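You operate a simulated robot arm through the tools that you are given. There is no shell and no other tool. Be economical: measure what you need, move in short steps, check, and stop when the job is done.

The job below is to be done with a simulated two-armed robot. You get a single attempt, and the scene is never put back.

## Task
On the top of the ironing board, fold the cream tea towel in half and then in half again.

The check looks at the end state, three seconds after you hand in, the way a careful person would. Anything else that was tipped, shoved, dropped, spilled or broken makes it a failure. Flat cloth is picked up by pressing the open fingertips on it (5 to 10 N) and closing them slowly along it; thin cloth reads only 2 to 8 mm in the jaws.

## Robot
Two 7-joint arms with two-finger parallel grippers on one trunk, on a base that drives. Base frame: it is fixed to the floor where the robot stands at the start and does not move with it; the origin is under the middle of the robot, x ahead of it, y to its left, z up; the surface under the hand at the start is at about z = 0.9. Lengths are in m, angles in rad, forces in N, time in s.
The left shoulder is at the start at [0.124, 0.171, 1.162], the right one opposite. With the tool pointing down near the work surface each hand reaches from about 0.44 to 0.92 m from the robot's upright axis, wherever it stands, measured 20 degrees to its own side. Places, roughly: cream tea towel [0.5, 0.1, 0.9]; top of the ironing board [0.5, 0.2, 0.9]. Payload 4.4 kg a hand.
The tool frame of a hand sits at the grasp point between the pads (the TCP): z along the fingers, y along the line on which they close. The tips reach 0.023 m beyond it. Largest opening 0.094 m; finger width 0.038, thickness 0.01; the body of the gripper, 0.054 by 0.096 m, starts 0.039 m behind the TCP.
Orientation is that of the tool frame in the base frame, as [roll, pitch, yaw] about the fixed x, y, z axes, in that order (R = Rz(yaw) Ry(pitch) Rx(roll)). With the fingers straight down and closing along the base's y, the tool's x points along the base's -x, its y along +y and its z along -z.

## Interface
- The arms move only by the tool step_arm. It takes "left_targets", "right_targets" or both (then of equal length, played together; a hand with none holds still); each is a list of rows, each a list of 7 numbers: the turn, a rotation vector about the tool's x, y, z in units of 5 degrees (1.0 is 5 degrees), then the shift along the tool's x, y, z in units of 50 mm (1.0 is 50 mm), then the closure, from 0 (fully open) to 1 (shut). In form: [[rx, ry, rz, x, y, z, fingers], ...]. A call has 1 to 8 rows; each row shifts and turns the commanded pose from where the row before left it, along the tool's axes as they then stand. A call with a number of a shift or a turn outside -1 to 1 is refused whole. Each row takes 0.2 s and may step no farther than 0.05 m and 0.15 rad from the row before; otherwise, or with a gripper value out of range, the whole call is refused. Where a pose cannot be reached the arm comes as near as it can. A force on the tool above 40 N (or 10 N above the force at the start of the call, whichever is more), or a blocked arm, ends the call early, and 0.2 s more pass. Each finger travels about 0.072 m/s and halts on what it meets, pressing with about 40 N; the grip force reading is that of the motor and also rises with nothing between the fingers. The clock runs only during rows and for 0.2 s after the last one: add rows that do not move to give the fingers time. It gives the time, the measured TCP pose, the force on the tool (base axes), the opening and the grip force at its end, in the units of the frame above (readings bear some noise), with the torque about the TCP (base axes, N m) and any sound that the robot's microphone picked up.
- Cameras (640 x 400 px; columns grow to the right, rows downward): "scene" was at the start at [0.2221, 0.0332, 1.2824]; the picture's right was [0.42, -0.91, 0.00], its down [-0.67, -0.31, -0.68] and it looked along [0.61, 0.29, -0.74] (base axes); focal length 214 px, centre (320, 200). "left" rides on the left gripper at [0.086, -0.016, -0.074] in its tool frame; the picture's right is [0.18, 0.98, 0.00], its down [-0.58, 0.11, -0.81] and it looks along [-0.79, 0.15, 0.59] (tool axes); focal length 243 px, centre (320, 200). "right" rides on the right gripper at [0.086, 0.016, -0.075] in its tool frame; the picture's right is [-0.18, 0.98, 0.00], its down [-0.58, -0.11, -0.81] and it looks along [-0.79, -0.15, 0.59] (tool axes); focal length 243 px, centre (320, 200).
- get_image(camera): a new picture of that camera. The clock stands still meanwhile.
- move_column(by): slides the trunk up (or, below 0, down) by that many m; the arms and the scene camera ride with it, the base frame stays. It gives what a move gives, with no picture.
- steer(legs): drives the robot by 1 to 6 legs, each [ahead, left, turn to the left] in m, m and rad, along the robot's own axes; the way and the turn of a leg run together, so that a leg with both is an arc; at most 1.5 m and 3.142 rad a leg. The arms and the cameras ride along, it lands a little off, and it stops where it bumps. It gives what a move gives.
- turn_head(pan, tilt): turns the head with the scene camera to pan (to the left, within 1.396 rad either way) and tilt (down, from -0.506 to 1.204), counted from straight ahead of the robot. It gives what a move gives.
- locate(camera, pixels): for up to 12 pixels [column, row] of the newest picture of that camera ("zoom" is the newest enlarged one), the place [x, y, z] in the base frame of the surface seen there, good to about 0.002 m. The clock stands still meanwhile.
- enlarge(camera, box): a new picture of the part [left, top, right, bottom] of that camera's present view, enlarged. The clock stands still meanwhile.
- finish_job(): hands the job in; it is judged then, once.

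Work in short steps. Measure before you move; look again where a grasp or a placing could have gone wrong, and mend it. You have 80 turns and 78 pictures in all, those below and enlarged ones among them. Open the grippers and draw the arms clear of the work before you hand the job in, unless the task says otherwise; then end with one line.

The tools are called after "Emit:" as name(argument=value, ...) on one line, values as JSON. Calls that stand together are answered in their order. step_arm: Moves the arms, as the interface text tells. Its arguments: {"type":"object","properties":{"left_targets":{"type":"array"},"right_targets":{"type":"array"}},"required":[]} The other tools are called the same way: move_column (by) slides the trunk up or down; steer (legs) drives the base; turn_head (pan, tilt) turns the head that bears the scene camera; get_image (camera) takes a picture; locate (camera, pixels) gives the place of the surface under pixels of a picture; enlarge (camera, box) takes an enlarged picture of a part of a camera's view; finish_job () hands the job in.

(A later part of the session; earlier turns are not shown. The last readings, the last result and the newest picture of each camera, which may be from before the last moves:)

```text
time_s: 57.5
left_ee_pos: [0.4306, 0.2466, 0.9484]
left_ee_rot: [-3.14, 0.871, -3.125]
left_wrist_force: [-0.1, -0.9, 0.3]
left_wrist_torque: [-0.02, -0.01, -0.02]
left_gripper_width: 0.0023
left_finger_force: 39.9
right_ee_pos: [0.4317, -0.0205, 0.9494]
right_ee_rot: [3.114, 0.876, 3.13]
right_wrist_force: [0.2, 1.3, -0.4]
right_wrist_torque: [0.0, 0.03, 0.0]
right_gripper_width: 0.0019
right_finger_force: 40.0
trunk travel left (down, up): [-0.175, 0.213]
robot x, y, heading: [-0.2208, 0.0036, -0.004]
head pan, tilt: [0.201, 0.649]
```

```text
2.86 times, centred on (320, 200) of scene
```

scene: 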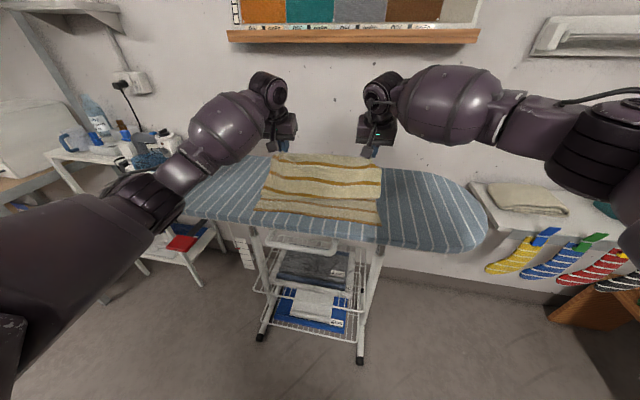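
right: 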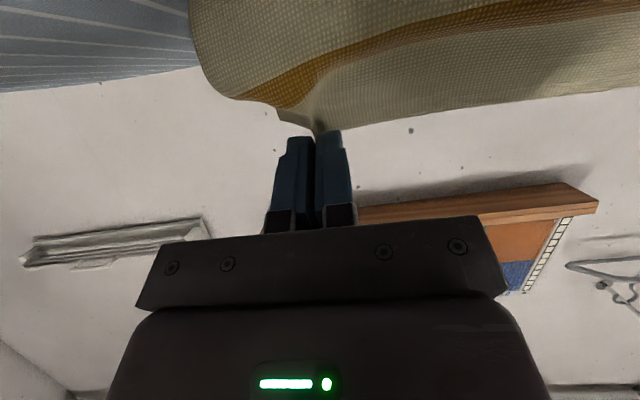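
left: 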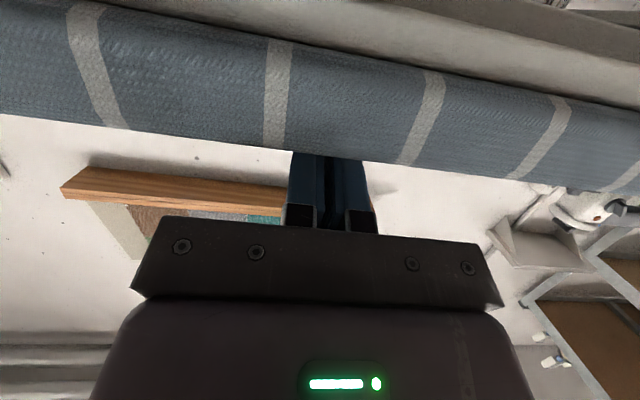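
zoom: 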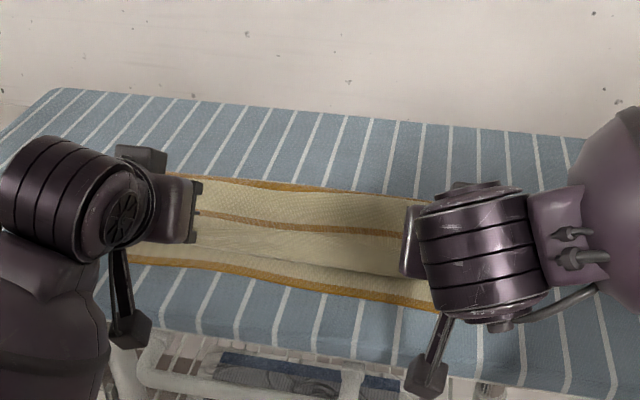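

Emit:
locate(camera="zoom", pixels=[[220, 179], [300, 188], [390, 197], [300, 205], [300, 220], [300, 235], [300, 250], [300, 262], [300, 270], [300, 282], [150, 262], [420, 303]])

Emit:
enlarge(camera="scene", box=[270, 185, 360, 240])

```text
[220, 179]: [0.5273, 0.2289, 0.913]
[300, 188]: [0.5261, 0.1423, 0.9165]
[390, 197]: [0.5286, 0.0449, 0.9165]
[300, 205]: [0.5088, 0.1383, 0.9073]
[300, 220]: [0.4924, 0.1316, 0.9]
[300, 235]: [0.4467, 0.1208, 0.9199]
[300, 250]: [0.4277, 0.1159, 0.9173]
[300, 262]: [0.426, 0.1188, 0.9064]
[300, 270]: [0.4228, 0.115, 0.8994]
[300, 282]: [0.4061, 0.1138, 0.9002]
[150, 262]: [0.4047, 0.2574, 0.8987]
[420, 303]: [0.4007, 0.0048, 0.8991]
```

```text
7.11 times, centred on (315, 212) of scene
```

zoom: 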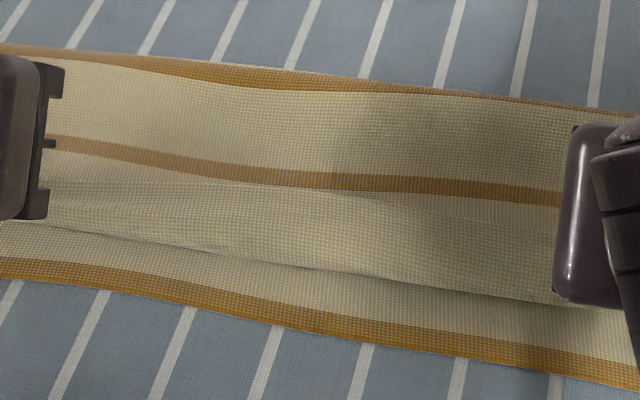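

The fold is at x≈0.527 with some slack just in front. I finish drawing the edge back low over the near edge with the steeper tilt.

Emit:
step_arm(left_targets=[[0, -1, 0, 0.148, 0, -0.126, 1], [0, -1, 0, 0.138, 0, -0.14, 1], [0, -1, 0, 0.128, 0, -0.15, 1], [0, -1, 0, 0.116, 0, -0.16, 1], [0, -1, 0, 0.104, 0, -0.17, 1], [0, 0, 0, 0.02, 0, -0.2, 1], [0, 0, 0, 0, 0, 0, 1]], right_targets=[[0, -1, 0, 0.148, 0, -0.126, 1], [0, -1, 0, 0.138, 0, -0.14, 1], [0, -1, 0, 0.128, 0, -0.15, 1], [0, -1, 0, 0.116, 0, -0.16, 1], [0, -1, 0, 0.104, 0, -0.17, 1], [0, 0, 0, 0.02, 0, -0.2, 1], [0, 0, 0, 0, 0, 0, 1]])

Emit:
enlarge(camera="scene", box=[230, 170, 400, 270])

Emit:
locate(camera="zoom", pixels=[[150, 75], [300, 95], [450, 115], [300, 120], [300, 150], [300, 170], [300, 190], [300, 205], [300, 215], [300, 225], [300, 235]])

```text
time_s: 59.1
left_ee_pos: [0.3747, 0.2449, 0.9421]
left_ee_rot: [3.14, 1.308, -3.128]
left_wrist_force: [0.1, 0.2, -0.4]
left_wrist_torque: [-0.01, 0.02, -0.02]
left_gripper_width: 0.0021
left_finger_force: 39.5
right_ee_pos: [0.3741, -0.02, 0.9414]
right_ee_rot: [3.076, 1.313, 3.087]
right_wrist_force: [0.1, 0.9, 1.0]
right_wrist_torque: [-0.05, -0.02, 0.04]
right_gripper_width: 0.0018
right_finger_force: 40.0
trunk travel left (down, up): [-0.175, 0.213]
robot x, y, heading: [-0.2166, -0.0013, -0.006]
head pan, tilt: [0.201, 0.649]
```

```text
3.76 times, centred on (315, 220) of scene
```

zoom: 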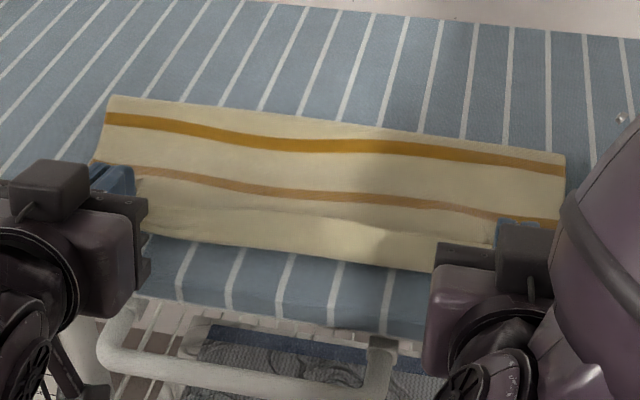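

```text
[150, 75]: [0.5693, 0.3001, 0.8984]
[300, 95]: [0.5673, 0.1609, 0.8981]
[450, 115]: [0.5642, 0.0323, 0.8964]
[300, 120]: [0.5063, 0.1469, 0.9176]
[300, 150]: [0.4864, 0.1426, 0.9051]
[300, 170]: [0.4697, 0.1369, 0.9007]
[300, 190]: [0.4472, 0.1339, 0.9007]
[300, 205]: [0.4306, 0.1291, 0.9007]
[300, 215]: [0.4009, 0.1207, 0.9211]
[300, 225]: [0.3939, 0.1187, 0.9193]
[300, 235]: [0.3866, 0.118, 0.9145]
```

The fold keeps rolling short this way. A sturdier method: pinch the towel along its middle line (fingers closing along x, so the pinched ridge is the fold itself), lift so both halves hang together, then lay it down. I first spread the towel flat again by returning the edge to the far side.

Emit:
step_arm(left_targets=[[0, 0, 0, -0.35, 0, 0.1, 1], [0, 1, 0, -0.4, 0, 0.19, 1], [0, 1, 0, -0.384, 0, 0.168, 1], [0, 1, 0, -0.444, 0, 0.222, 1], [0, 1, 0, -0.468, 0, 0.202, 1], [0, 1, 0, -0.464, 0, 0.176, 1], [0, 1, 0, -0.434, 0, 0.208, 1], [0, 1, 0, -0.392, 0, 0.206, 1]], right_targets=[[0, 0, 0, -0.35, 0, 0.1, 1], [0, 1, 0, -0.4, 0, 0.19, 1], [0, 1, 0, -0.384, 0, 0.168, 1], [0, 1, 0, -0.444, 0, 0.222, 1], [0, 1, 0, -0.468, 0, 0.202, 1], [0, 1, 0, -0.464, 0, 0.176, 1], [0, 1, 0, -0.434, 0, 0.208, 1], [0, 1, 0, -0.392, 0, 0.206, 1]])

Emit:
steer(legs=[[0.125, 0, 0]])

Emit:
step_arm(left_targets=[[0, 1, 0, 0.14, 0, 0.596, 1], [0, 1, 0, 0.088, 0, 0.604, 1], [0, 1, 0, 0.034, 0, 0.612, 1], [0, 1, 0, -0.02, 0, 0.55, 1], [0, 0, 0, 0, 0, 0, 1]], right_targets=[[0, 1, 0, 0.14, 0, 0.596, 1], [0, 1, 0, 0.088, 0, 0.604, 1], [0, 1, 0, 0.034, 0, 0.612, 1], [0, 1, 0, -0.02, 0, 0.55, 1], [0, 0, 0, 0, 0, 0, 1]])

Emit:
get_image(camera="scene")

```text
time_s: 60.9
left_ee_pos: [0.5163, 0.247, 1.0499]
left_ee_rot: [3.14, 0.695, -3.124]
left_wrist_force: [0.2, -2.7, -0.9]
left_wrist_torque: [-0.04, -0.01, -0.03]
left_gripper_width: 0.0024
left_finger_force: 40.3
right_ee_pos: [0.5156, -0.0206, 1.0502]
right_ee_rot: [3.117, 0.698, 3.137]
right_wrist_force: [-0.8, 2.0, -0.8]
right_wrist_torque: [0.04, -0.01, -0.01]
right_gripper_width: 0.002
right_finger_force: 40.3
trunk travel left (down, up): [-0.175, 0.213]
robot x, y, heading: [-0.2169, 0.0, -0.001]
head pan, tilt: [0.201, 0.649]
```

```text
time_s: 62.2
left_ee_pos: [0.6177, 0.2467, 1.0531]
left_ee_rot: [3.141, 0.7, -3.126]
left_wrist_force: [0.0, -1.5, -0.5]
left_wrist_torque: [-0.04, 0.0, -0.01]
left_gripper_width: 0.002
left_finger_force: 39.9
right_ee_pos: [0.6171, -0.0222, 1.0556]
right_ee_rot: [3.115, 0.706, 3.14]
right_wrist_force: [0.1, 0.9, 0.6]
right_wrist_torque: [0.0, 0.01, 0.0]
right_gripper_width: 0.0016
right_finger_force: 40.1
trunk travel left (down, up): [-0.175, 0.213]
robot x, y, heading: [-0.111, -0.0009, 0.005]
head pan, tilt: [0.201, 0.649]
stopped in leg 1: the robot was blocked; the commanded pose is now the measured one
```

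```text
time_s: 63.4
left_ee_pos: [0.6605, 0.2509, 0.9427]
left_ee_rot: [3.138, 0.343, -3.123]
left_wrist_force: [-0.4, -2.5, 0.9]
left_wrist_torque: [-0.1, -0.03, -0.02]
left_gripper_width: 0.0022
left_finger_force: 39.4
right_ee_pos: [0.6613, -0.0179, 0.9544]
right_ee_rot: [3.121, 0.365, -3.132]
right_wrist_force: [-0.6, 2.0, 0.1]
right_wrist_torque: [0.04, 0.0, -0.03]
right_gripper_width: 0.0018
right_finger_force: 40.1
trunk travel left (down, up): [-0.175, 0.213]
robot x, y, heading: [-0.1081, 0.0004, 0.005]
head pan, tilt: [0.201, 0.649]
```

```text
22 pictures are left
```

scene: 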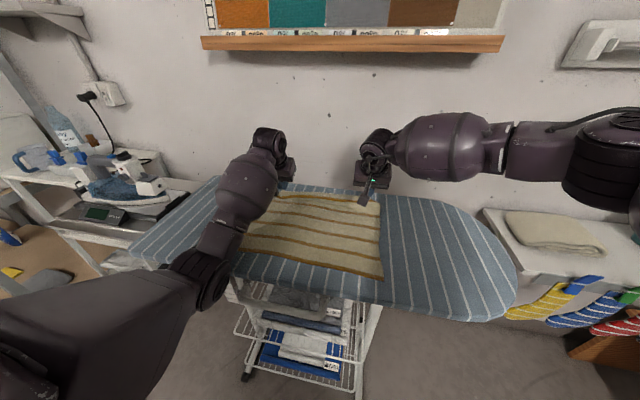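

The drive was blocked at robot x=-0.111; the left elbow near pixel (195,275) looks close to the board. I measure it and the board and towel edges before anything else.

Emit:
locate(camera="scene", pixels=[[195, 275], [212, 300], [225, 245], [228, 282], [145, 250], [240, 262], [380, 277], [300, 262], [245, 165], [515, 300]])

Emit:
enlarge(camera="scene", box=[110, 170, 290, 320])

```text
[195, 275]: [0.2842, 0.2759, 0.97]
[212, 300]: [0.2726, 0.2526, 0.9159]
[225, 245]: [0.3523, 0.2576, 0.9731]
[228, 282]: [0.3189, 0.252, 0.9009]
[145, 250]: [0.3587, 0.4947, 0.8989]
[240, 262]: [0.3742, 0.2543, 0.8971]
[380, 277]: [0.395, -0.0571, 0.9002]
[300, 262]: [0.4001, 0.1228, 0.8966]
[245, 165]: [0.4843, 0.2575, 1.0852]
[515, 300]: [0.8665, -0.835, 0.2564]
```

```text
2.67 times, centred on (200, 245) of scene
```

zoom: 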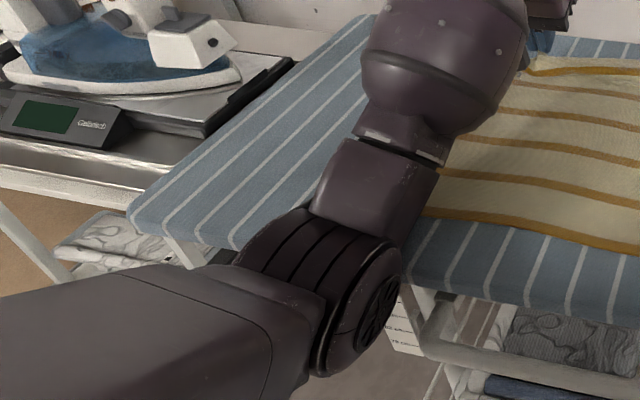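

The left elbow touched the board's front edge (near (0.32,0.25,0.90)); board and towel did not move. I release the edge here, raise the hands, and back off 10 cm.

Emit:
step_arm(left_targets=[[0, 0, 0, -0.1, 0, 0.2, 1], [0, 0, 0, 0, 0, 0, 0.7], [0, 0, 0, 0, 0, 0, 0.45], [0, 0, 0, 0, 0, 0, 0.45], [0, 0, 0, -0.3, 0, -0.6, 0.45], [0, 0, 0, -0.3, 0, -0.9, 0.45], [0, 0, 0, -0.3, 0, -0.9, 0.45]], right_targets=[[0, 0, 0, -0.1, 0, 0.45, 1], [0, 0, 0, 0, 0, 0, 0.7], [0, 0, 0, 0, 0, 0, 0.45], [0, 0, 0, 0, 0, 0, 0.45], [0, 0, 0, -0.3, 0, -0.6, 0.45], [0, 0, 0, -0.3, 0, -0.9, 0.45], [0, 0, 0, -0.3, 0, -0.9, 0.45]])

Emit:
steer(legs=[[-0.09, 0, 0]])

Emit:
step_arm(left_targets=[[0, 1, 0, 0, 0.9, -0.2, 0.45], [0, 1, 0, 0, 0.9, -0.2, 0.45], [0, 1, 0, 0, 0.9, 0, 0.45], [0, 1, 0, 0, 0, 0, 0.45]], right_targets=[[0, 1, 0, 0, -0.9, -0.2, 0.45], [0, 1, 0, 0, -0.9, -0.2, 0.45], [0, 1, 0, 0, -0.9, 0, 0.45], [0, 1, 0, 0, 0, 0, 0.45]])

Emit:
enlarge(camera="scene", box=[210, 130, 430, 270])

```text
time_s: 65.0
left_ee_pos: [0.6329, 0.2524, 0.9422]
left_ee_rot: [3.135, 0.169, -3.108]
left_wrist_force: [-0.1, 0.1, 0.1]
left_wrist_torque: [0.02, -0.02, -0.02]
left_gripper_width: 0.0515
left_finger_force: 0.1
right_ee_pos: [0.6697, -0.0274, 1.0541]
right_ee_rot: [3.121, 0.369, -3.135]
right_wrist_force: [0.7, 0.4, -0.6]
right_wrist_torque: [-0.01, -0.04, -0.03]
right_gripper_width: 0.0515
right_finger_force: 0.0
trunk travel left (down, up): [-0.175, 0.213]
robot x, y, heading: [-0.1153, -0.0066, -0.002]
head pan, tilt: [0.201, 0.649]
stopped in row 7 (left hand): the arm was blocked; the commanded pose is now the measured one
```

```text
time_s: 66.1
left_ee_pos: [0.5611, 0.2629, 0.9379]
left_ee_rot: [3.137, 0.171, -3.101]
left_wrist_force: [0.3, 0.8, -0.2]
left_wrist_torque: [0.01, 0.04, -0.01]
left_gripper_width: 0.0515
left_finger_force: 0.0
right_ee_pos: [0.5954, -0.024, 1.0411]
right_ee_rot: [3.123, 0.354, -3.136]
right_wrist_force: [-0.3, 0.1, -0.3]
right_wrist_torque: [-0.02, 0.01, -0.02]
right_gripper_width: 0.0518
right_finger_force: 0.1
trunk travel left (down, up): [-0.175, 0.213]
robot x, y, heading: [-0.2017, -0.0019, 0.001]
head pan, tilt: [0.201, 0.649]
```

```text
time_s: 67.1
left_ee_pos: [0.5547, 0.3987, 0.9576]
left_ee_rot: [3.136, -0.181, -3.1]
left_wrist_force: [0.3, -0.7, 0.2]
left_wrist_torque: [-0.02, 0.03, 0.0]
left_gripper_width: 0.0517
left_finger_force: 0.1
right_ee_pos: [0.5905, -0.1583, 1.0591]
right_ee_rot: [3.123, 0.002, -3.129]
right_wrist_force: [-0.3, 0.3, 0.0]
right_wrist_torque: [0.02, -0.02, 0.02]
right_gripper_width: 0.0518
right_finger_force: 0.0
trunk travel left (down, up): [-0.175, 0.213]
robot x, y, heading: [-0.2045, -0.0003, -0.004]
head pan, tilt: [0.201, 0.649]
```

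```text
2.86 times, centred on (320, 200) of scene
```

zoom: 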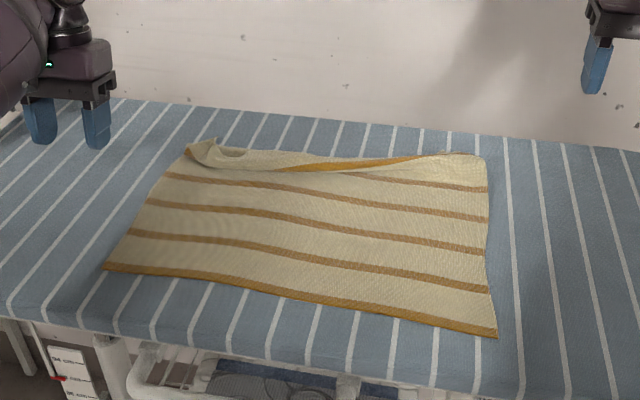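

The towel is spread with just the far hem curled; hanging will straighten that. I measure the near edge and stripes to get the middle line (0.151 m from the near edge).

Emit:
locate(camera="zoom", pixels=[[107, 267], [300, 301], [494, 334], [160, 203], [300, 215], [480, 250], [180, 176], [480, 218], [190, 150], [484, 158], [300, 170], [330, 166]])

```text
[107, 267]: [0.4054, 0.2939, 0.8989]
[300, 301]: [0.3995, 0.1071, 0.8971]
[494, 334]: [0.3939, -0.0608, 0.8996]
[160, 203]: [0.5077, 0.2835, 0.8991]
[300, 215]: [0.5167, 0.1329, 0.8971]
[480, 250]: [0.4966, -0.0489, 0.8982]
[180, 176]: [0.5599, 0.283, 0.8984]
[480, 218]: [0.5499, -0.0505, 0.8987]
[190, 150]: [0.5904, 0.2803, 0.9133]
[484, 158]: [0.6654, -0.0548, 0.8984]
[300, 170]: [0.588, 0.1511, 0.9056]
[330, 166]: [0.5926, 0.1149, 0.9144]
```

Middle line runs from about (0.545,-0.05) to (0.556,0.28). I turn both hands 90° about their fingers so they close along x, cameras outward, well above the cloth.

Emit:
step_arm(left_targets=[[0, -1, 0, 0, 0, -0.7, 0.6], [0, -1, 0, 0, 0, -0.7, 0.6], [0, 0, 1, 0, 0, 0, 0.6], [0, 0, 1, 0, 0, 0, 0.6], [0, 0, 1, 0, 0, 0, 0.6], [0, 0, 1, 0, 0, 0, 0.6], [0, 0, 1, 0, 0, 0, 0.6], [0, 0, 1, 0, 0, 0, 0.6]], right_targets=[[0, 0, -1, 0, 0, 0, 0.6], [0, 0, -1, 0, 0, 0, 0.6], [0, 0, -1, 0, 0, 0, 0.6], [0, 0, -1, 0, 0, 0, 0.6], [0, 0, -1, 0, 0, 0, 0.6], [0, 0, -1, 0, 0, 0, 0.6], [0, 0, -1, 0, 0, 0, 0.6], [0, 0, -1, 0, 0, 0, 0.6]])

Emit:
step_arm(left_targets=[[0, 0, 1, 0, 0, 0, 0.6], [0, 0, 1, 0, 0, 0, 0.6], [0, 0, 1, 0, 0, 0, 0.6], [0, 0, 1, 0, 0, 0, 0.6], [0, 0, 1, 0, 0, 0, 0.6], [0, 0, 1, 0, 0, 0, 0.6], [0, 0, 1, 0, 0, 0, 0.6], [0, 0, 1, 0, 0, 0, 0.6]], right_targets=[[0, 0, -1, 0, 0, 0, 0.6], [0, 0, -1, 0, 0, 0, 0.6], [0, 0, -1, 0, 0, 0, 0.6], [0, 0, -1, 0, 0, 0, 0.6], [0, 0, -1, 0, 0, 0, 0.6], [0, 0, -1, 0, 0, 0, 0.6], [0, 0, -1, 0, 0, 0, 0.6], [0, 0, -1, 0, 0, 0, 0.6]])

Emit:
step_arm(left_targets=[[0, 0, 1, 0, 0, 0, 0.6], [0, 0, 1, 0, 0, 0, 0.6], [0, 0, 1, 0, 0, 0, 0.6], [0, 0, 0.5, 0, 0, 0, 0.6]], right_targets=[[0, 0, -1, 0, 0, 0, 0.6], [0, 0, -1, 0, 0, 0, 0.6], [0, 0, 0, 0, 0, 0, 0.6], [0, 0, 0, 0, 0, 0, 0.6]])

```text
time_s: 68.9
left_ee_pos: [0.5632, 0.3966, 1.0268]
left_ee_rot: [3.138, -0.006, 2.657]
left_wrist_force: [0.2, 0.6, 1.2]
left_wrist_torque: [-0.01, -0.01, 0.05]
left_gripper_width: 0.0378
left_finger_force: 0.0
right_ee_pos: [0.5912, -0.159, 1.0569]
right_ee_rot: [3.127, 0.012, -2.606]
right_wrist_force: [0.0, 0.3, -0.1]
right_wrist_torque: [0.02, -0.02, 0.04]
right_gripper_width: 0.0377
right_finger_force: 0.0
right hand out of reach, approached as far as the arm can: row 7, 8
trunk travel left (down, up): [-0.175, 0.213]
robot x, y, heading: [-0.2044, -0.005, -0.003]
head pan, tilt: [0.201, 0.649]
```

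```text
time_s: 70.7
left_ee_pos: [0.5627, 0.3967, 1.0272]
left_ee_rot: [-3.138, -0.008, 1.957]
left_wrist_force: [-0.4, -0.2, -0.9]
left_wrist_torque: [-0.01, 0.04, -0.01]
left_gripper_width: 0.0375
left_finger_force: 0.1
right_ee_pos: [0.5912, -0.1598, 1.058]
right_ee_rot: [3.127, 0.013, -2.605]
right_wrist_force: [-0.5, 0.6, -0.2]
right_wrist_torque: [0.0, 0.01, -0.02]
right_gripper_width: 0.0377
right_finger_force: 0.0
right hand out of reach, approached as far as the arm can: row 1, 2, 3, 4, 5, 6, 7, 8
trunk travel left (down, up): [-0.175, 0.213]
robot x, y, heading: [-0.2022, -0.0008, -0.0]
head pan, tilt: [0.201, 0.649]
```

```text
time_s: 71.7
left_ee_pos: [0.5636, 0.3989, 1.0265]
left_ee_rot: [-3.137, -0.006, 1.655]
left_wrist_force: [0.3, -0.4, 0.1]
left_wrist_torque: [0.0, 0.0, -0.02]
left_gripper_width: 0.0375
left_finger_force: 0.1
right_ee_pos: [0.5901, -0.1596, 1.0575]
right_ee_rot: [3.128, 0.013, -2.605]
right_wrist_force: [-0.2, 0.2, -0.1]
right_wrist_torque: [0.05, 0.02, -0.02]
right_gripper_width: 0.0377
right_finger_force: 0.1
right hand out of reach, approached as far as the arm can: row 1, 2
trunk travel left (down, up): [-0.175, 0.213]
robot x, y, heading: [-0.2018, -0.0058, 0.001]
head pan, tilt: [0.201, 0.649]
```

The left hand is turned; the right wrist hit its limit, so I turn it the other way (camera inward).

Emit:
step_arm(left_targets=[[0, 0, 0.7, 0, 0, 0, 0.6], [0, 0, 0.64, 0, 0, 0, 0.6], [0, 0, 0, 0, 0, 0, 0.6], [0, 0, 0, 0, 0, 0, 0.6], [0, 0, 0, 0, 0, 0, 0.6], [0, 0, 0, 0, 0, 0, 0.6], [0, 0, 0, 0, 0, 0, 0.6], [0, 0, 0, 0, 0, 0, 0.6]], right_targets=[[0, 0, 1, 0, 0, 0, 0.6], [0, 0, 1, 0, 0, 0, 0.6], [0, 0, 1, 0, 0, 0, 0.6], [0, 0, 1, 0, 0, 0, 0.6], [0, 0, 1, 0, 0, 0, 0.6], [0, 0, 1, 0, 0, 0, 0.6], [0, 0, 1, 0, 0, 0, 0.6], [0, 0, 1, 0, 0, 0, 0.6]])

Emit:
step_arm(right_targets=[[0, 0, 1, 0, 0, 0, 0.6], [0, 0, 1, 0, 0, 0, 0.6], [0, 0, 1, 0, 0, 0, 0.6], [0, 0, 1, 0, 0, 0, 0.6], [0, 0, 1, 0, 0, 0, 0.6], [0, 0, 1, 0, 0, 0, 0.6], [0, 0, 1, 0, 0, 0, 0.6], [0, 0, 1, 0, 0, 0, 0.6]])

Emit:
step_arm(right_targets=[[0, 0, 1, 0, 0, 0, 0.6], [0, 0, 1, 0, 0, 0, 0.6], [0, 0, 1, 0, 0, 0, 0.6], [0, 0, 1, 0, 0, 0, 0.6], [0, 0, 1, 0, 0, 0, 0.6], [0, 0, 1, 0, 0, 0, 0.6], [0, 0, 1, 0, 0, 0, 0.6], [0, 0, 1, 0, 0, 0, 0.6]])

```text
time_s: 73.5
left_ee_pos: [0.5627, 0.3966, 1.0272]
left_ee_rot: [-3.137, -0.004, 1.538]
left_wrist_force: [-0.7, -0.1, 0.8]
left_wrist_torque: [-0.05, -0.03, -0.01]
left_gripper_width: 0.0376
left_finger_force: 0.0
right_ee_pos: [0.5907, -0.1576, 1.0576]
right_ee_rot: [3.127, 0.001, 2.976]
right_wrist_force: [-0.6, 0.5, 0.1]
right_wrist_torque: [0.05, 0.02, -0.01]
right_gripper_width: 0.0376
right_finger_force: 0.1
trunk travel left (down, up): [-0.175, 0.213]
robot x, y, heading: [-0.201, 0.0003, -0.001]
head pan, tilt: [0.201, 0.649]
```

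```text
time_s: 75.3
left_ee_pos: [0.5623, 0.3979, 1.0271]
left_ee_rot: [-3.136, -0.005, 1.539]
left_wrist_force: [0.1, 0.2, 1.5]
left_wrist_torque: [0.0, 0.03, 0.01]
left_gripper_width: 0.0374
left_finger_force: 0.1
right_ee_pos: [0.5898, -0.1602, 1.0591]
right_ee_rot: [3.128, -0.011, 2.28]
right_wrist_force: [-0.3, -0.1, -0.4]
right_wrist_torque: [-0.01, 0.0, -0.01]
right_gripper_width: 0.0378
right_finger_force: 0.1
trunk travel left (down, up): [-0.175, 0.213]
robot x, y, heading: [-0.2014, -0.0046, -0.002]
head pan, tilt: [0.201, 0.649]
```

```text
time_s: 77.1
left_ee_pos: [0.563, 0.3975, 1.0258]
left_ee_rot: [-3.136, -0.004, 1.537]
left_wrist_force: [0.1, -0.3, 0.6]
left_wrist_torque: [-0.03, -0.04, 0.01]
left_gripper_width: 0.0375
left_finger_force: 0.1
right_ee_pos: [0.5916, -0.1593, 1.0585]
right_ee_rot: [3.14, -0.018, 1.581]
right_wrist_force: [-0.1, 0.5, -0.3]
right_wrist_torque: [0.02, -0.01, 0.02]
right_gripper_width: 0.0375
right_finger_force: 0.1
trunk travel left (down, up): [-0.175, 0.213]
robot x, y, heading: [-0.2003, -0.0034, -0.004]
head pan, tilt: [0.201, 0.649]
```

Both hands now close along x. I bring them over the middle line: left (0.554,0.238), right (0.547,-0.005), 2 cm above contact.

Emit:
step_arm(left_targets=[[0, 0, 0, -0.64, -0.016, 0.324, 0.6], [0, 0, 0, -0.64, -0.016, 0.324, 0.6], [0, 0, 0, -0.64, -0.016, 0.324, 0.6], [0, 0, 0, -0.64, -0.016, 0.324, 0.6], [0, 0, 0, -0.64, -0.016, 0.324, 0.6], [0, 0, 0, 0, 0, 0.2, 0.6], [0, 0, 0, 0, 0, 0, 0.6]], right_targets=[[0, 0, 0, 0.616, -0.172, 0.454, 0.6], [0, 0, 0, 0.616, -0.172, 0.454, 0.6], [0, 0, 0, 0.616, -0.172, 0.454, 0.6], [0, 0, 0, 0.616, -0.172, 0.454, 0.6], [0, 0, 0, 0.616, -0.172, 0.454, 0.6], [0, 0, 0, 0, 0, 0.2, 0.6], [0, 0, 0, 0, 0, 0, 0.6]])

Emit:
get_image(camera="scene")

```text
time_s: 78.7
left_ee_pos: [0.5523, 0.2378, 0.9361]
left_ee_rot: [-3.136, -0.005, 1.538]
left_wrist_force: [-0.1, 0.7, 0.4]
left_wrist_torque: [-0.02, -0.01, 0.0]
left_gripper_width: 0.0377
left_finger_force: 0.1
right_ee_pos: [0.5484, -0.0044, 0.9378]
right_ee_rot: [3.138, -0.018, 1.581]
right_wrist_force: [0.9, -0.3, -0.4]
right_wrist_torque: [-0.01, -0.01, -0.01]
right_gripper_width: 0.0375
right_finger_force: 0.1
trunk travel left (down, up): [-0.175, 0.213]
robot x, y, heading: [-0.2004, 0.0021, -0.003]
head pan, tilt: [0.201, 0.649]
```

```text
19 pictures are left
```

scene: 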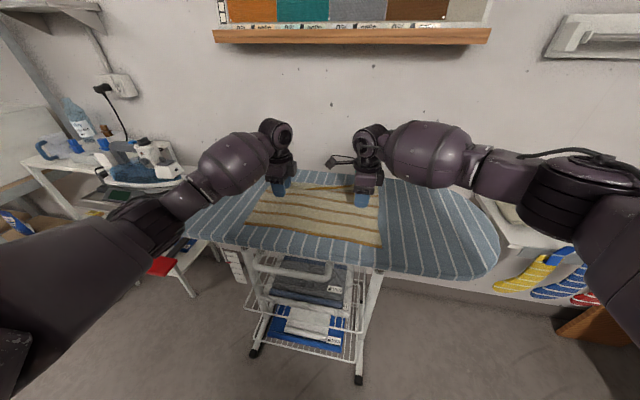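

In position. I lower to contact in small steps.

Emit:
step_arm(left_targets=[[0, 0, 0, 0, 0, 0.18, 0.6], [0, 0, 0, 0, 0, 0.07, 0.6], [0, 0, 0, 0, 0, 0, 0.6]], right_targets=[[0, 0, 0, 0, 0, 0.21, 0.6], [0, 0, 0, 0, 0, 0.07, 0.6], [0, 0, 0, 0, 0, 0, 0.6]])

```text
time_s: 79.5
left_ee_pos: [0.5514, 0.2375, 0.9253]
left_ee_rot: [-3.139, -0.005, 1.537]
left_wrist_force: [0.4, 0.4, 9.2]
left_wrist_torque: [-0.05, -0.3, -0.02]
left_gripper_width: 0.0378
left_finger_force: 0.4
right_ee_pos: [0.5466, -0.0027, 0.9249]
right_ee_rot: [3.138, -0.017, 1.583]
right_wrist_force: [-0.3, 0.1, 1.2]
right_wrist_torque: [0.0, 0.03, -0.01]
right_gripper_width: 0.0374
right_finger_force: 0.0
trunk travel left (down, up): [-0.175, 0.213]
robot x, y, heading: [-0.2043, 0.0013, 0.001]
head pan, tilt: [0.201, 0.649]
```

The left +x finger is pressing on the curled hem (torque shows it). I raise it, narrow the opening a bit, and press again; the right goes 1 mm lower.

Emit:
step_arm(left_targets=[[0, 0, 0, 0, 0, -0.2, 0.6], [0, 0, 0, 0, -0.04, 0, 0.7], [0, 0, 0, 0, 0, 0.17, 0.7], [0, 0, 0, 0, 0, 0.04, 0.7], [0, 0, 0, 0, 0, 0, 0.7]], right_targets=[[0, 0, 0, 0, 0, 0, 0.6], [0, 0, 0, 0, 0, 0, 0.6], [0, 0, 0, 0, 0, 0, 0.6], [0, 0, 0, 0, 0, 0.03, 0.6], [0, 0, 0, 0, 0, 0, 0.6]])

```text
time_s: 80.7
left_ee_pos: [0.5513, 0.2387, 0.9241]
left_ee_rot: [-3.14, -0.005, 1.54]
left_wrist_force: [2.2, 2.3, 4.8]
left_wrist_torque: [0.04, -0.11, 0.03]
left_gripper_width: 0.0284
left_finger_force: 0.1
right_ee_pos: [0.5469, -0.0036, 0.9239]
right_ee_rot: [3.134, -0.018, 1.583]
right_wrist_force: [2.4, -1.1, 19.1]
right_wrist_torque: [-0.31, 0.44, 0.06]
right_gripper_width: 0.0371
right_finger_force: 0.0
trunk travel left (down, up): [-0.175, 0.213]
robot x, y, heading: [-0.2038, -0.0022, 0.001]
head pan, tilt: [0.201, 0.649]
```

Left 5 N, right 19 N; I ease the right up slightly and close both slowly.

Emit:
step_arm(left_targets=[[0, 0, 0, 0, 0, 0.012, 0.7], [0, 0, 0, 0, 0, 0, 0.75], [0, 0, 0, 0, 0, 0, 0.8], [0, 0, 0, 0, 0, 0, 0.85], [0, 0, 0, 0, 0, 0, 0.9], [0, 0, 0, 0, 0, 0, 0.95], [0, 0, 0, 0, 0, 0, 1], [0, 0, 0, 0, 0, 0, 1]], right_targets=[[0, 0, 0, 0, 0, -0.015, 0.6], [0, 0, 0, 0, 0, 0, 0.67], [0, 0, 0, 0, 0, 0, 0.74], [0, 0, 0, 0, 0, 0, 0.81], [0, 0, 0, 0, 0, 0, 0.88], [0, 0, 0, 0, 0, 0, 0.95], [0, 0, 0, 0, 0, 0, 1], [0, 0, 0, 0, 0, 0, 1]])

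Emit:
step_arm(left_targets=[[0, 0, 0, 0, 0, -0.5, 1], [0, 0, 0, 0, 0, -0.7, 1], [0, 0, 0, 0, 0, -0.7, 1], [0, 0, 0, 0, 0, 0, 1]], right_targets=[[0, 0, 0, 0, 0, -0.5, 1], [0, 0, 0, 0, 0, -0.7, 1], [0, 0, 0, 0, 0, -0.7, 1], [0, 0, 0, 0, 0, 0, 1]])

Emit:
enlarge(camera="scene", box=[210, 120, 430, 260])

```text
time_s: 82.5
left_ee_pos: [0.5498, 0.2369, 0.9245]
left_ee_rot: [-3.14, -0.005, 1.537]
left_wrist_force: [-4.7, -1.3, 23.0]
left_wrist_torque: [-0.22, 0.13, -0.1]
left_gripper_width: 0.0021
left_finger_force: 40.6
right_ee_pos: [0.5445, -0.0045, 0.9239]
right_ee_rot: [3.136, -0.018, 1.582]
right_wrist_force: [1.3, 3.4, 9.0]
right_wrist_torque: [-0.07, 0.0, -0.03]
right_gripper_width: 0.002
right_finger_force: 40.1
trunk travel left (down, up): [-0.175, 0.213]
robot x, y, heading: [-0.2049, -0.0038, -0.007]
head pan, tilt: [0.201, 0.649]
```

```text
time_s: 83.5
left_ee_pos: [0.5502, 0.2363, 1.0151]
left_ee_rot: [-3.135, -0.007, 1.537]
left_wrist_force: [-0.4, -0.9, -0.2]
left_wrist_torque: [-0.04, -0.01, 0.0]
left_gripper_width: 0.0022
left_finger_force: 40.0
right_ee_pos: [0.5481, -0.0039, 1.0163]
right_ee_rot: [3.141, -0.017, 1.584]
right_wrist_force: [-0.6, 0.9, -0.8]
right_wrist_torque: [0.02, -0.01, 0.04]
right_gripper_width: 0.0023
right_finger_force: 40.3
trunk travel left (down, up): [-0.175, 0.213]
robot x, y, heading: [-0.2043, -0.0011, 0.001]
head pan, tilt: [0.201, 0.649]
```

```text
2.86 times, centred on (320, 190) of scene
```

zoom: 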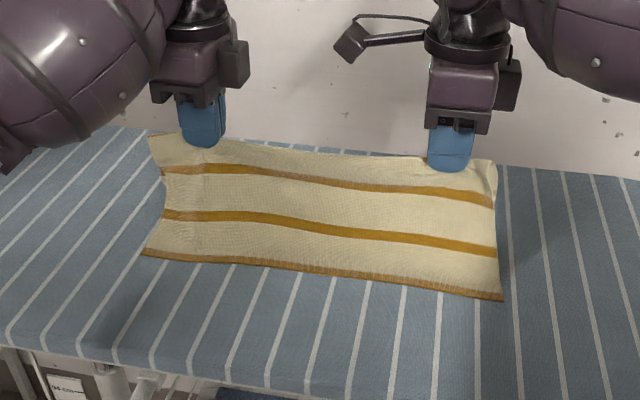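

Excellent: the towel hangs over the pinched middle line with both halves below. I raise it until both edges hang just free and check.

Emit:
step_arm(left_targets=[[0, 0, 0, 0, 0, -0.6, 1], [0, 0, 0, 0, 0, -0.6, 1], [0, 0, 0, 0, 0, 0, 1], [0, 0, 0, 0, 0, 0, 1], [0, 0, 0, 0, 0, 0, 1]], right_targets=[[0, 0, 0, 0, 0, -0.6, 1], [0, 0, 0, 0, 0, -0.6, 1], [0, 0, 0, 0, 0, 0, 1], [0, 0, 0, 0, 0, 0, 1], [0, 0, 0, 0, 0, 0, 1]])

Emit:
enlarge(camera="scene", box=[210, 90, 430, 230])

Emit:
locate(camera="zoom", pixels=[[165, 275], [230, 285], [300, 292], [400, 305], [480, 315], [300, 260], [300, 220], [480, 290]])

```text
time_s: 84.7
left_ee_pos: [0.5522, 0.2363, 1.0759]
left_ee_rot: [-3.136, -0.004, 1.538]
left_wrist_force: [-0.3, -1.3, -0.3]
left_wrist_torque: [-0.06, 0.01, 0.0]
left_gripper_width: 0.0021
left_finger_force: 40.1
right_ee_pos: [0.5472, -0.007, 1.0778]
right_ee_rot: [3.139, -0.018, 1.585]
right_wrist_force: [-0.7, 2.0, 0.1]
right_wrist_torque: [0.09, -0.01, 0.04]
right_gripper_width: 0.0022
right_finger_force: 40.6
trunk travel left (down, up): [-0.175, 0.213]
robot x, y, heading: [-0.1979, -0.0001, 0.004]
head pan, tilt: [0.201, 0.649]
```

```text
2.86 times, centred on (320, 160) of scene
```

zoom: 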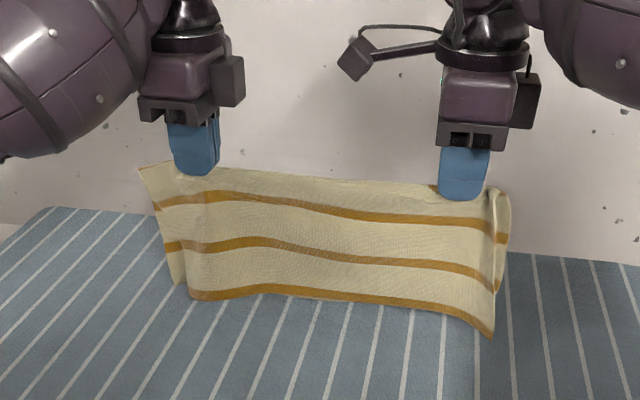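

```text
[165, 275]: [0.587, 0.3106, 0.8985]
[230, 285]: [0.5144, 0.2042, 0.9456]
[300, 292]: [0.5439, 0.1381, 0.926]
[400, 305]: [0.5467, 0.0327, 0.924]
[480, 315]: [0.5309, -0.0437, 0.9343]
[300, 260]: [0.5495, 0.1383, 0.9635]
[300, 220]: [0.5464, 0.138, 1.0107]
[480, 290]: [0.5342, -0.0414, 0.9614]
```

Both halves hang evenly with the edges a couple of centimetres above the board. I touch the edges down at x≈0.55 and lay the towel along a 45° diagonal toward me.

Emit:
step_arm(left_targets=[[0, 0, 0, 0, 0, 0.3, 1], [0, 0, 0, 0, 0, 0.1, 1], [0, 0, 0, 0, -0.3, 0.27, 1], [0, 0, 0, 0, -0.3, 0.27, 1], [0, 0, 0, 0, -0.3, 0.27, 1], [0, 0, 0, 0, -0.3, 0.27, 1], [0, 0, 0, 0, -0.3, 0.27, 1], [0, 0, 0, 0, 0, 0, 1]], right_targets=[[0, 0, 0, 0, 0, 0.3, 1], [0, 0, 0, 0, 0, 0.1, 1], [0, 0, 0, 0, -0.3, 0.27, 1], [0, 0, 0, 0, -0.3, 0.27, 1], [0, 0, 0, 0, -0.3, 0.27, 1], [0, 0, 0, 0, -0.3, 0.27, 1], [0, 0, 0, 0, -0.3, 0.27, 1], [0, 0, 0, 0, 0, 0, 1]])

Emit:
step_arm(left_targets=[[0, 0, 0, 0, -0.3, 0.24, 1], [0, 0, 0, 0, -0.3, 0.24, 1], [0, 0, 0, 0, -0.3, 0.24, 1], [0, 0, 0, 0, -0.3, 0.24, 1], [0, 0, 0, 0, 0, 0, 1]], right_targets=[[0, 0, 0, 0, -0.3, 0.24, 1], [0, 0, 0, 0, -0.3, 0.24, 1], [0, 0, 0, 0, -0.3, 0.24, 1], [0, 0, 0, 0, -0.3, 0.24, 1], [0, 0, 0, 0, 0, 0, 1]])

Emit:
enlarge(camera="scene", box=[210, 120, 430, 260])

Emit:
locate(camera="zoom", pixels=[[160, 190], [300, 200], [300, 220], [300, 240], [300, 260], [300, 280], [480, 230], [480, 260], [300, 180]])

```text
time_s: 86.5
left_ee_pos: [0.4769, 0.2396, 0.9892]
left_ee_rot: [-3.136, -0.005, 1.538]
left_wrist_force: [-0.4, -1.2, 0.2]
left_wrist_torque: [-0.04, -0.03, 0.01]
left_gripper_width: 0.002
left_finger_force: 39.8
right_ee_pos: [0.4726, -0.0049, 0.9901]
right_ee_rot: [3.138, -0.018, 1.584]
right_wrist_force: [-0.4, 2.0, 0.0]
right_wrist_torque: [0.03, -0.01, 0.0]
right_gripper_width: 0.0022
right_finger_force: 39.6
trunk travel left (down, up): [-0.175, 0.213]
robot x, y, heading: [-0.204, -0.0059, 0.0]
head pan, tilt: [0.201, 0.649]
```

```text
time_s: 87.7
left_ee_pos: [0.4159, 0.2431, 0.9418]
left_ee_rot: [-3.137, -0.007, 1.538]
left_wrist_force: [0.0, -6.0, 0.5]
left_wrist_torque: [-0.13, 0.04, 0.02]
left_gripper_width: 0.0021
left_finger_force: 39.8
right_ee_pos: [0.4121, -0.0044, 0.9425]
right_ee_rot: [3.138, -0.017, 1.584]
right_wrist_force: [0.7, 5.8, 0.0]
right_wrist_torque: [0.14, 0.0, -0.02]
right_gripper_width: 0.002
right_finger_force: 39.3
trunk travel left (down, up): [-0.175, 0.213]
robot x, y, heading: [-0.2048, -0.0008, -0.001]
head pan, tilt: [0.201, 0.649]
```

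```text
2.86 times, centred on (320, 190) of scene
```

zoom: 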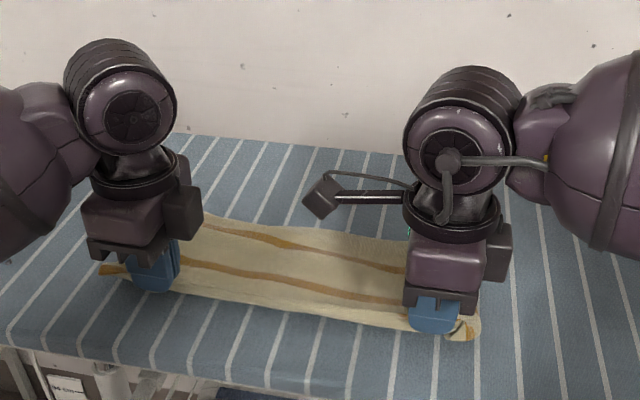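

```text
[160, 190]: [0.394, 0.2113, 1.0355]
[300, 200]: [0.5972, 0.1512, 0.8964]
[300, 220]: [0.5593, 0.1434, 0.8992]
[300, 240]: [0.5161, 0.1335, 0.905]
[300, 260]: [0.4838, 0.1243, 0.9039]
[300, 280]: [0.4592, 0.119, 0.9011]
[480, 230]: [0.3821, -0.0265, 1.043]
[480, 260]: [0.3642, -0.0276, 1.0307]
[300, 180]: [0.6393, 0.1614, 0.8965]
```

The stack is laid. I lower the last centimetre, open, rise and move the hands aside to look.

Emit:
step_arm(left_targets=[[0, 0, 0, 0, -0.08, 0.17, 1], [0, 0, 0, 0, 0, 0, 0.9], [0, 0, 0, 0, 0, 0, 0.75], [0, 0, 0, 0, 0, 0, 0.6], [0, 0, 0, 0, 0, -0.3, 0.6], [0, 0, 0, 0, 0, -0.8, 0.6], [0, 0, 0, 0, 0, -0.8, 0.6]], right_targets=[[0, 0, 0, 0, -0.08, 0.17, 1], [0, 0, 0, 0, 0, 0, 0.9], [0, 0, 0, 0, 0, 0, 0.75], [0, 0, 0, 0, 0, 0, 0.6], [0, 0, 0, 0, 0, -0.3, 0.6], [0, 0, 0, 0, 0, -0.8, 0.6], [0, 0, 0, 0, 0, -0.8, 0.6]])

Emit:
step_arm(left_targets=[[0, 0, 0, 0.8, 0.3, 0, 0.6], [0, 0, 0, 0.8, 0.3, 0, 0.6], [0, 0, 0, 0.8, 0.3, 0, 0.6], [0, 0, 0, 0.3, 0, 0, 0.6]], right_targets=[[0, 0, 0, -0.9, 0.3, 0, 0.6], [0, 0, 0, -0.9, 0.3, 0, 0.6], [0, 0, 0, -0.9, 0.3, 0, 0.6], [0, 0, 0, -0.9, 0, 0, 0.6]])

Emit:
enlarge(camera="scene", box=[210, 140, 420, 270])

```text
time_s: 89.3
left_ee_pos: [0.4111, 0.2419, 1.0288]
left_ee_rot: [-3.14, -0.008, 1.538]
left_wrist_force: [-0.1, 0.1, 0.7]
left_wrist_torque: [0.01, -0.04, 0.03]
left_gripper_width: 0.0375
left_finger_force: 0.1
right_ee_pos: [0.4074, -0.0073, 1.0294]
right_ee_rot: [3.137, -0.016, 1.583]
right_wrist_force: [0.6, 0.0, -0.6]
right_wrist_torque: [0.0, -0.01, 0.0]
right_gripper_width: 0.0377
right_finger_force: 0.0
trunk travel left (down, up): [-0.175, 0.213]
robot x, y, heading: [-0.2078, -0.0042, -0.001]
head pan, tilt: [0.201, 0.649]
```

```text
time_s: 90.3
left_ee_pos: [0.4607, 0.3756, 1.0284]
left_ee_rot: [-3.138, -0.007, 1.537]
left_wrist_force: [0.0, 0.3, 0.4]
left_wrist_torque: [0.03, -0.02, -0.01]
left_gripper_width: 0.0372
left_finger_force: 0.0
right_ee_pos: [0.4542, -0.1864, 1.0233]
right_ee_rot: [3.134, -0.016, 1.581]
right_wrist_force: [-0.8, -0.3, 0.4]
right_wrist_torque: [0.01, -0.01, 0.01]
right_gripper_width: 0.0375
right_finger_force: 0.1
trunk travel left (down, up): [-0.175, 0.213]
robot x, y, heading: [-0.2036, -0.0005, 0.002]
head pan, tilt: [0.201, 0.649]
```

```text
3.05 times, centred on (315, 205) of scene
```

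zoom: 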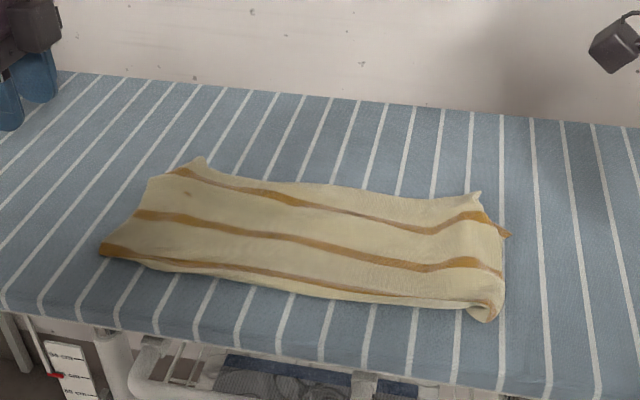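

A good half fold. I measure its outline.

Emit:
locate(camera="zoom", pixels=[[198, 160], [330, 187], [475, 196], [507, 235], [102, 250], [145, 264], [300, 290], [480, 315], [150, 185], [500, 270], [250, 230], [485, 285]])

```text
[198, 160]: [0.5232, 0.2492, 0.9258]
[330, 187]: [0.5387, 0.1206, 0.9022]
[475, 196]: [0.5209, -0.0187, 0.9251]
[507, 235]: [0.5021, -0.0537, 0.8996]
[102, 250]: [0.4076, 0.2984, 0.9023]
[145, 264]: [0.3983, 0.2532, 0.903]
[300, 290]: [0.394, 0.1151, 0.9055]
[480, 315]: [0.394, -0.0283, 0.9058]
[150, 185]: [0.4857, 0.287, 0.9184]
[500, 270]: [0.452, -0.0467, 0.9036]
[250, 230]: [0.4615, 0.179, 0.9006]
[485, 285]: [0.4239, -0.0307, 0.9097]
```

The stack spans x≈0.394–0.539, y≈-0.05–0.295. For the second fold I pinch its middle (0.467,0.122) with the right hand closing along y, so I first turn it back by 90°.

Emit:
step_arm(right_targets=[[0, 0, -1, 0, 0, -0.2, 0.3], [0, 0, -1, 0, 0, 0, 0.3], [0, 0, -1, 0, 0, 0, 0.3], [0, 0, -1, 0, 0, 0, 0.3], [0, 0, -1, 0, 0, 0, 0.3], [0, 0, -1, 0, 0, 0, 0.3], [0, 0, -1, 0, 0, 0, 0.3], [0, 0, -1, 0, 0, 0, 0.3]])

Emit:
step_arm(right_targets=[[0, 0, -1, 0, 0, 0, 0.3], [0, 0, -1, 0, 0, 0, 0.3], [0, 0, -1, 0, 0, 0, 0.3], [0, 0, -1, 0, 0, 0, 0.3], [0, 0, -1, 0, 0, 0, 0.3], [0, 0, -1, 0, 0, 0, 0.3], [0, 0, -1, 0, 0, 0, 0.3], [0, 0, -1, 0, 0, 0, 0.3]])

Emit:
step_arm(right_targets=[[0, 0, -1, 0, 0, 0, 0.3], [0, 0, -0.9, 0, 0, 0, 0.3], [0, 0, 0, 0, 0.9, 0, 0.3], [0, 0, 0, 0, 0.9, 0, 0.3], [0, 0, 0, 0, 0.9, 0, 0.3], [0, 0, 0, 0, 0.9, 0, 0.3], [0, 0, 0, 0, 0, 0, 0.3]])

```text
time_s: 92.1
left_ee_pos: [0.4611, 0.3759, 1.0271]
left_ee_rot: [-3.136, -0.006, 1.536]
left_wrist_force: [-0.6, -0.2, 0.0]
left_wrist_torque: [0.0, -0.02, -0.02]
left_gripper_width: 0.0375
left_finger_force: 0.0
right_ee_pos: [0.4544, -0.1864, 1.035]
right_ee_rot: [3.126, -0.01, 2.282]
right_wrist_force: [-0.4, -1.1, -0.8]
right_wrist_torque: [0.0, 0.0, 0.03]
right_gripper_width: 0.0657
right_finger_force: 0.0
trunk travel left (down, up): [-0.175, 0.213]
robot x, y, heading: [-0.2032, -0.0046, -0.003]
head pan, tilt: [0.201, 0.649]
```

```text
time_s: 93.9
left_ee_pos: [0.4615, 0.3762, 1.0273]
left_ee_rot: [-3.137, -0.006, 1.538]
left_wrist_force: [0.4, -0.1, 0.2]
left_wrist_torque: [0.0, 0.01, 0.0]
left_gripper_width: 0.0375
left_finger_force: 0.1
right_ee_pos: [0.4527, -0.1868, 1.0355]
right_ee_rot: [3.124, 0.0, 2.98]
right_wrist_force: [0.2, 0.2, 0.7]
right_wrist_torque: [0.02, 0.0, -0.02]
right_gripper_width: 0.0658
right_finger_force: 0.1
trunk travel left (down, up): [-0.175, 0.213]
robot x, y, heading: [-0.2045, -0.0017, 0.001]
head pan, tilt: [0.201, 0.649]
```

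```text
time_s: 95.5
left_ee_pos: [0.4607, 0.3751, 1.0262]
left_ee_rot: [-3.136, -0.004, 1.538]
left_wrist_force: [0.3, -0.5, -0.5]
left_wrist_torque: [0.01, 0.02, 0.02]
left_gripper_width: 0.0375
left_finger_force: 0.0
right_ee_pos: [0.454, -0.007, 1.0391]
right_ee_rot: [3.124, 0.003, -3.14]
right_wrist_force: [0.4, -0.1, -0.4]
right_wrist_torque: [0.0, 0.04, 0.04]
right_gripper_width: 0.0658
right_finger_force: 0.1
trunk travel left (down, up): [-0.175, 0.213]
robot x, y, heading: [-0.2002, -0.0025, -0.008]
head pan, tilt: [0.201, 0.649]
```

Now over the middle of the stack and down to just above it.

Emit:
step_arm(right_targets=[[0, 0, 0, -0.065, 0.645, 0.3, 0.3], [0, 0, 0, -0.065, 0.645, 0.3, 0.3], [0, 0, 0, -0.065, 0.645, 0.5, 0.3], [0, 0, 0, -0.065, 0.645, 0.5, 0.3], [0, 0, 0, 0, 0, 0.5, 0.3], [0, 0, 0, 0, 0, 0, 0.3]])

Emit:
step_arm(right_targets=[[0, 0, 0, 0, 0, 0.12, 0.3], [0, 0, 0, 0, 0, 0.04, 0.3], [0, 0, 0, 0, 0, 0, 0.3]])

```text
time_s: 96.9
left_ee_pos: [0.4627, 0.3759, 1.0275]
left_ee_rot: [-3.135, -0.005, 1.537]
left_wrist_force: [-0.1, -0.3, 0.5]
left_wrist_torque: [0.02, 0.03, 0.04]
left_gripper_width: 0.0377
left_finger_force: 0.0
right_ee_pos: [0.4668, 0.1248, 0.9351]
right_ee_rot: [3.124, 0.004, -3.139]
right_wrist_force: [0.0, -0.7, 0.0]
right_wrist_torque: [0.02, -0.02, 0.01]
right_gripper_width: 0.0661
right_finger_force: 0.1
trunk travel left (down, up): [-0.175, 0.213]
robot x, y, heading: [-0.204, -0.0028, 0.003]
head pan, tilt: [0.201, 0.649]
```

```text
time_s: 97.7
left_ee_pos: [0.4608, 0.3748, 1.0282]
left_ee_rot: [-3.137, -0.006, 1.537]
left_wrist_force: [-0.5, -0.3, -0.8]
left_wrist_torque: [0.01, 0.02, 0.02]
left_gripper_width: 0.038
left_finger_force: 0.1
right_ee_pos: [0.4668, 0.1237, 0.9254]
right_ee_rot: [3.125, 0.003, -3.139]
right_wrist_force: [0.6, 0.4, -0.2]
right_wrist_torque: [0.0, -0.01, 0.01]
right_gripper_width: 0.0655
right_finger_force: 0.0
trunk travel left (down, up): [-0.175, 0.213]
robot x, y, heading: [-0.2027, -0.0018, -0.003]
head pan, tilt: [0.201, 0.649]
```

Just short of contact; I press a little further, then close slowly with firmer pressure so both layers gather.

Emit:
step_arm(right_targets=[[0, 0, 0, 0, 0, 0.03, 0.3], [0, 0, 0, 0, 0, 0.025, 0.3], [0, 0, 0, 0, 0, 0, 0.3]])

Emit:
step_arm(right_targets=[[0, 0, 0, 0, 0, 0.01, 0.4], [0, 0, 0, 0, 0, 0, 0.5], [0, 0, 0, 0, 0, 0, 0.6], [0, 0, 0, 0, 0, 0, 0.7], [0, 0, 0, 0, 0, 0, 0.8], [0, 0, 0, 0, 0, 0, 0.9], [0, 0, 0, 0, 0, 0, 1], [0, 0, 0, 0, 0, 0, 1]])

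Emit:
get_image(camera="right")

```text
time_s: 98.5
left_ee_pos: [0.4615, 0.3752, 1.0279]
left_ee_rot: [-3.137, -0.006, 1.538]
left_wrist_force: [-0.2, 0.4, 0.0]
left_wrist_torque: [0.0, 0.01, 0.0]
left_gripper_width: 0.0377
left_finger_force: 0.0
right_ee_pos: [0.4672, 0.1241, 0.9248]
right_ee_rot: [3.124, 0.006, -3.138]
right_wrist_force: [-2.3, -1.0, 5.7]
right_wrist_torque: [-0.31, 0.1, -0.1]
right_gripper_width: 0.0664
right_finger_force: 0.2
trunk travel left (down, up): [-0.175, 0.213]
robot x, y, heading: [-0.2062, -0.0029, -0.001]
head pan, tilt: [0.201, 0.649]
```

```text
time_s: 100.3
left_ee_pos: [0.4607, 0.3762, 1.0279]
left_ee_rot: [-3.135, -0.004, 1.537]
left_wrist_force: [-0.2, -0.7, -0.2]
left_wrist_torque: [0.0, -0.02, -0.04]
left_gripper_width: 0.0376
left_finger_force: 0.0
right_ee_pos: [0.4666, 0.1249, 0.9254]
right_ee_rot: [3.122, 0.005, -3.137]
right_wrist_force: [1.9, 0.0, 14.0]
right_wrist_torque: [-0.01, -0.04, -0.02]
right_gripper_width: 0.0028
right_finger_force: 39.8
trunk travel left (down, up): [-0.175, 0.213]
robot x, y, heading: [-0.2014, -0.0055, -0.0]
head pan, tilt: [0.201, 0.649]
```

```text
14 pictures are left
```

right: 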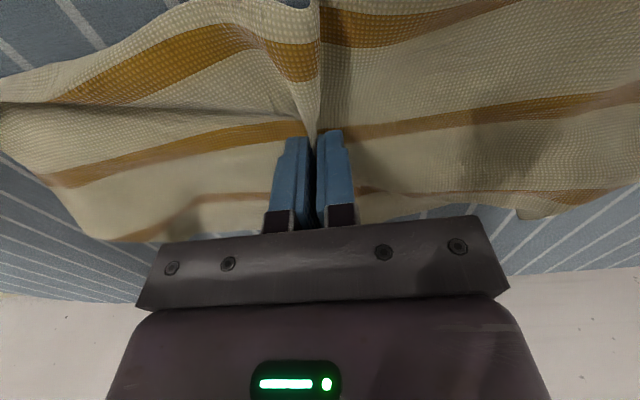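

The reading is 2.8 mm. I lift a few centimetres and check whether both layers come along.

Emit:
step_arm(right_targets=[[0, 0, 0, 0, 0, -0.6, 1], [0, 0, 0, 0, 0, -0.7, 1], [0, 0, 0, 0, 0, -0.3, 1], [0, 0, 0, 0, 0, 0, 1]])

Emit:
enlarge(camera="scene", box=[210, 120, 420, 260])

```text
time_s: 101.3
left_ee_pos: [0.4608, 0.3753, 1.0276]
left_ee_rot: [-3.138, -0.005, 1.536]
left_wrist_force: [-0.1, -0.2, 0.1]
left_wrist_torque: [0.01, -0.02, 0.01]
left_gripper_width: 0.0375
left_finger_force: 0.0
right_ee_pos: [0.4678, 0.1218, 1.0043]
right_ee_rot: [3.125, 0.003, -3.138]
right_wrist_force: [0.0, 0.0, 0.1]
right_wrist_torque: [0.03, 0.0, -0.03]
right_gripper_width: 0.003
right_finger_force: 40.7
trunk travel left (down, up): [-0.175, 0.213]
robot x, y, heading: [-0.201, -0.0023, -0.005]
head pan, tilt: [0.201, 0.649]
```

```text
2.86 times, centred on (315, 190) of scene
```

zoom: 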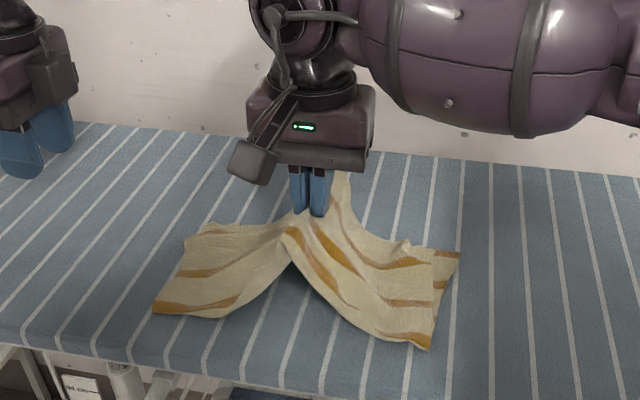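

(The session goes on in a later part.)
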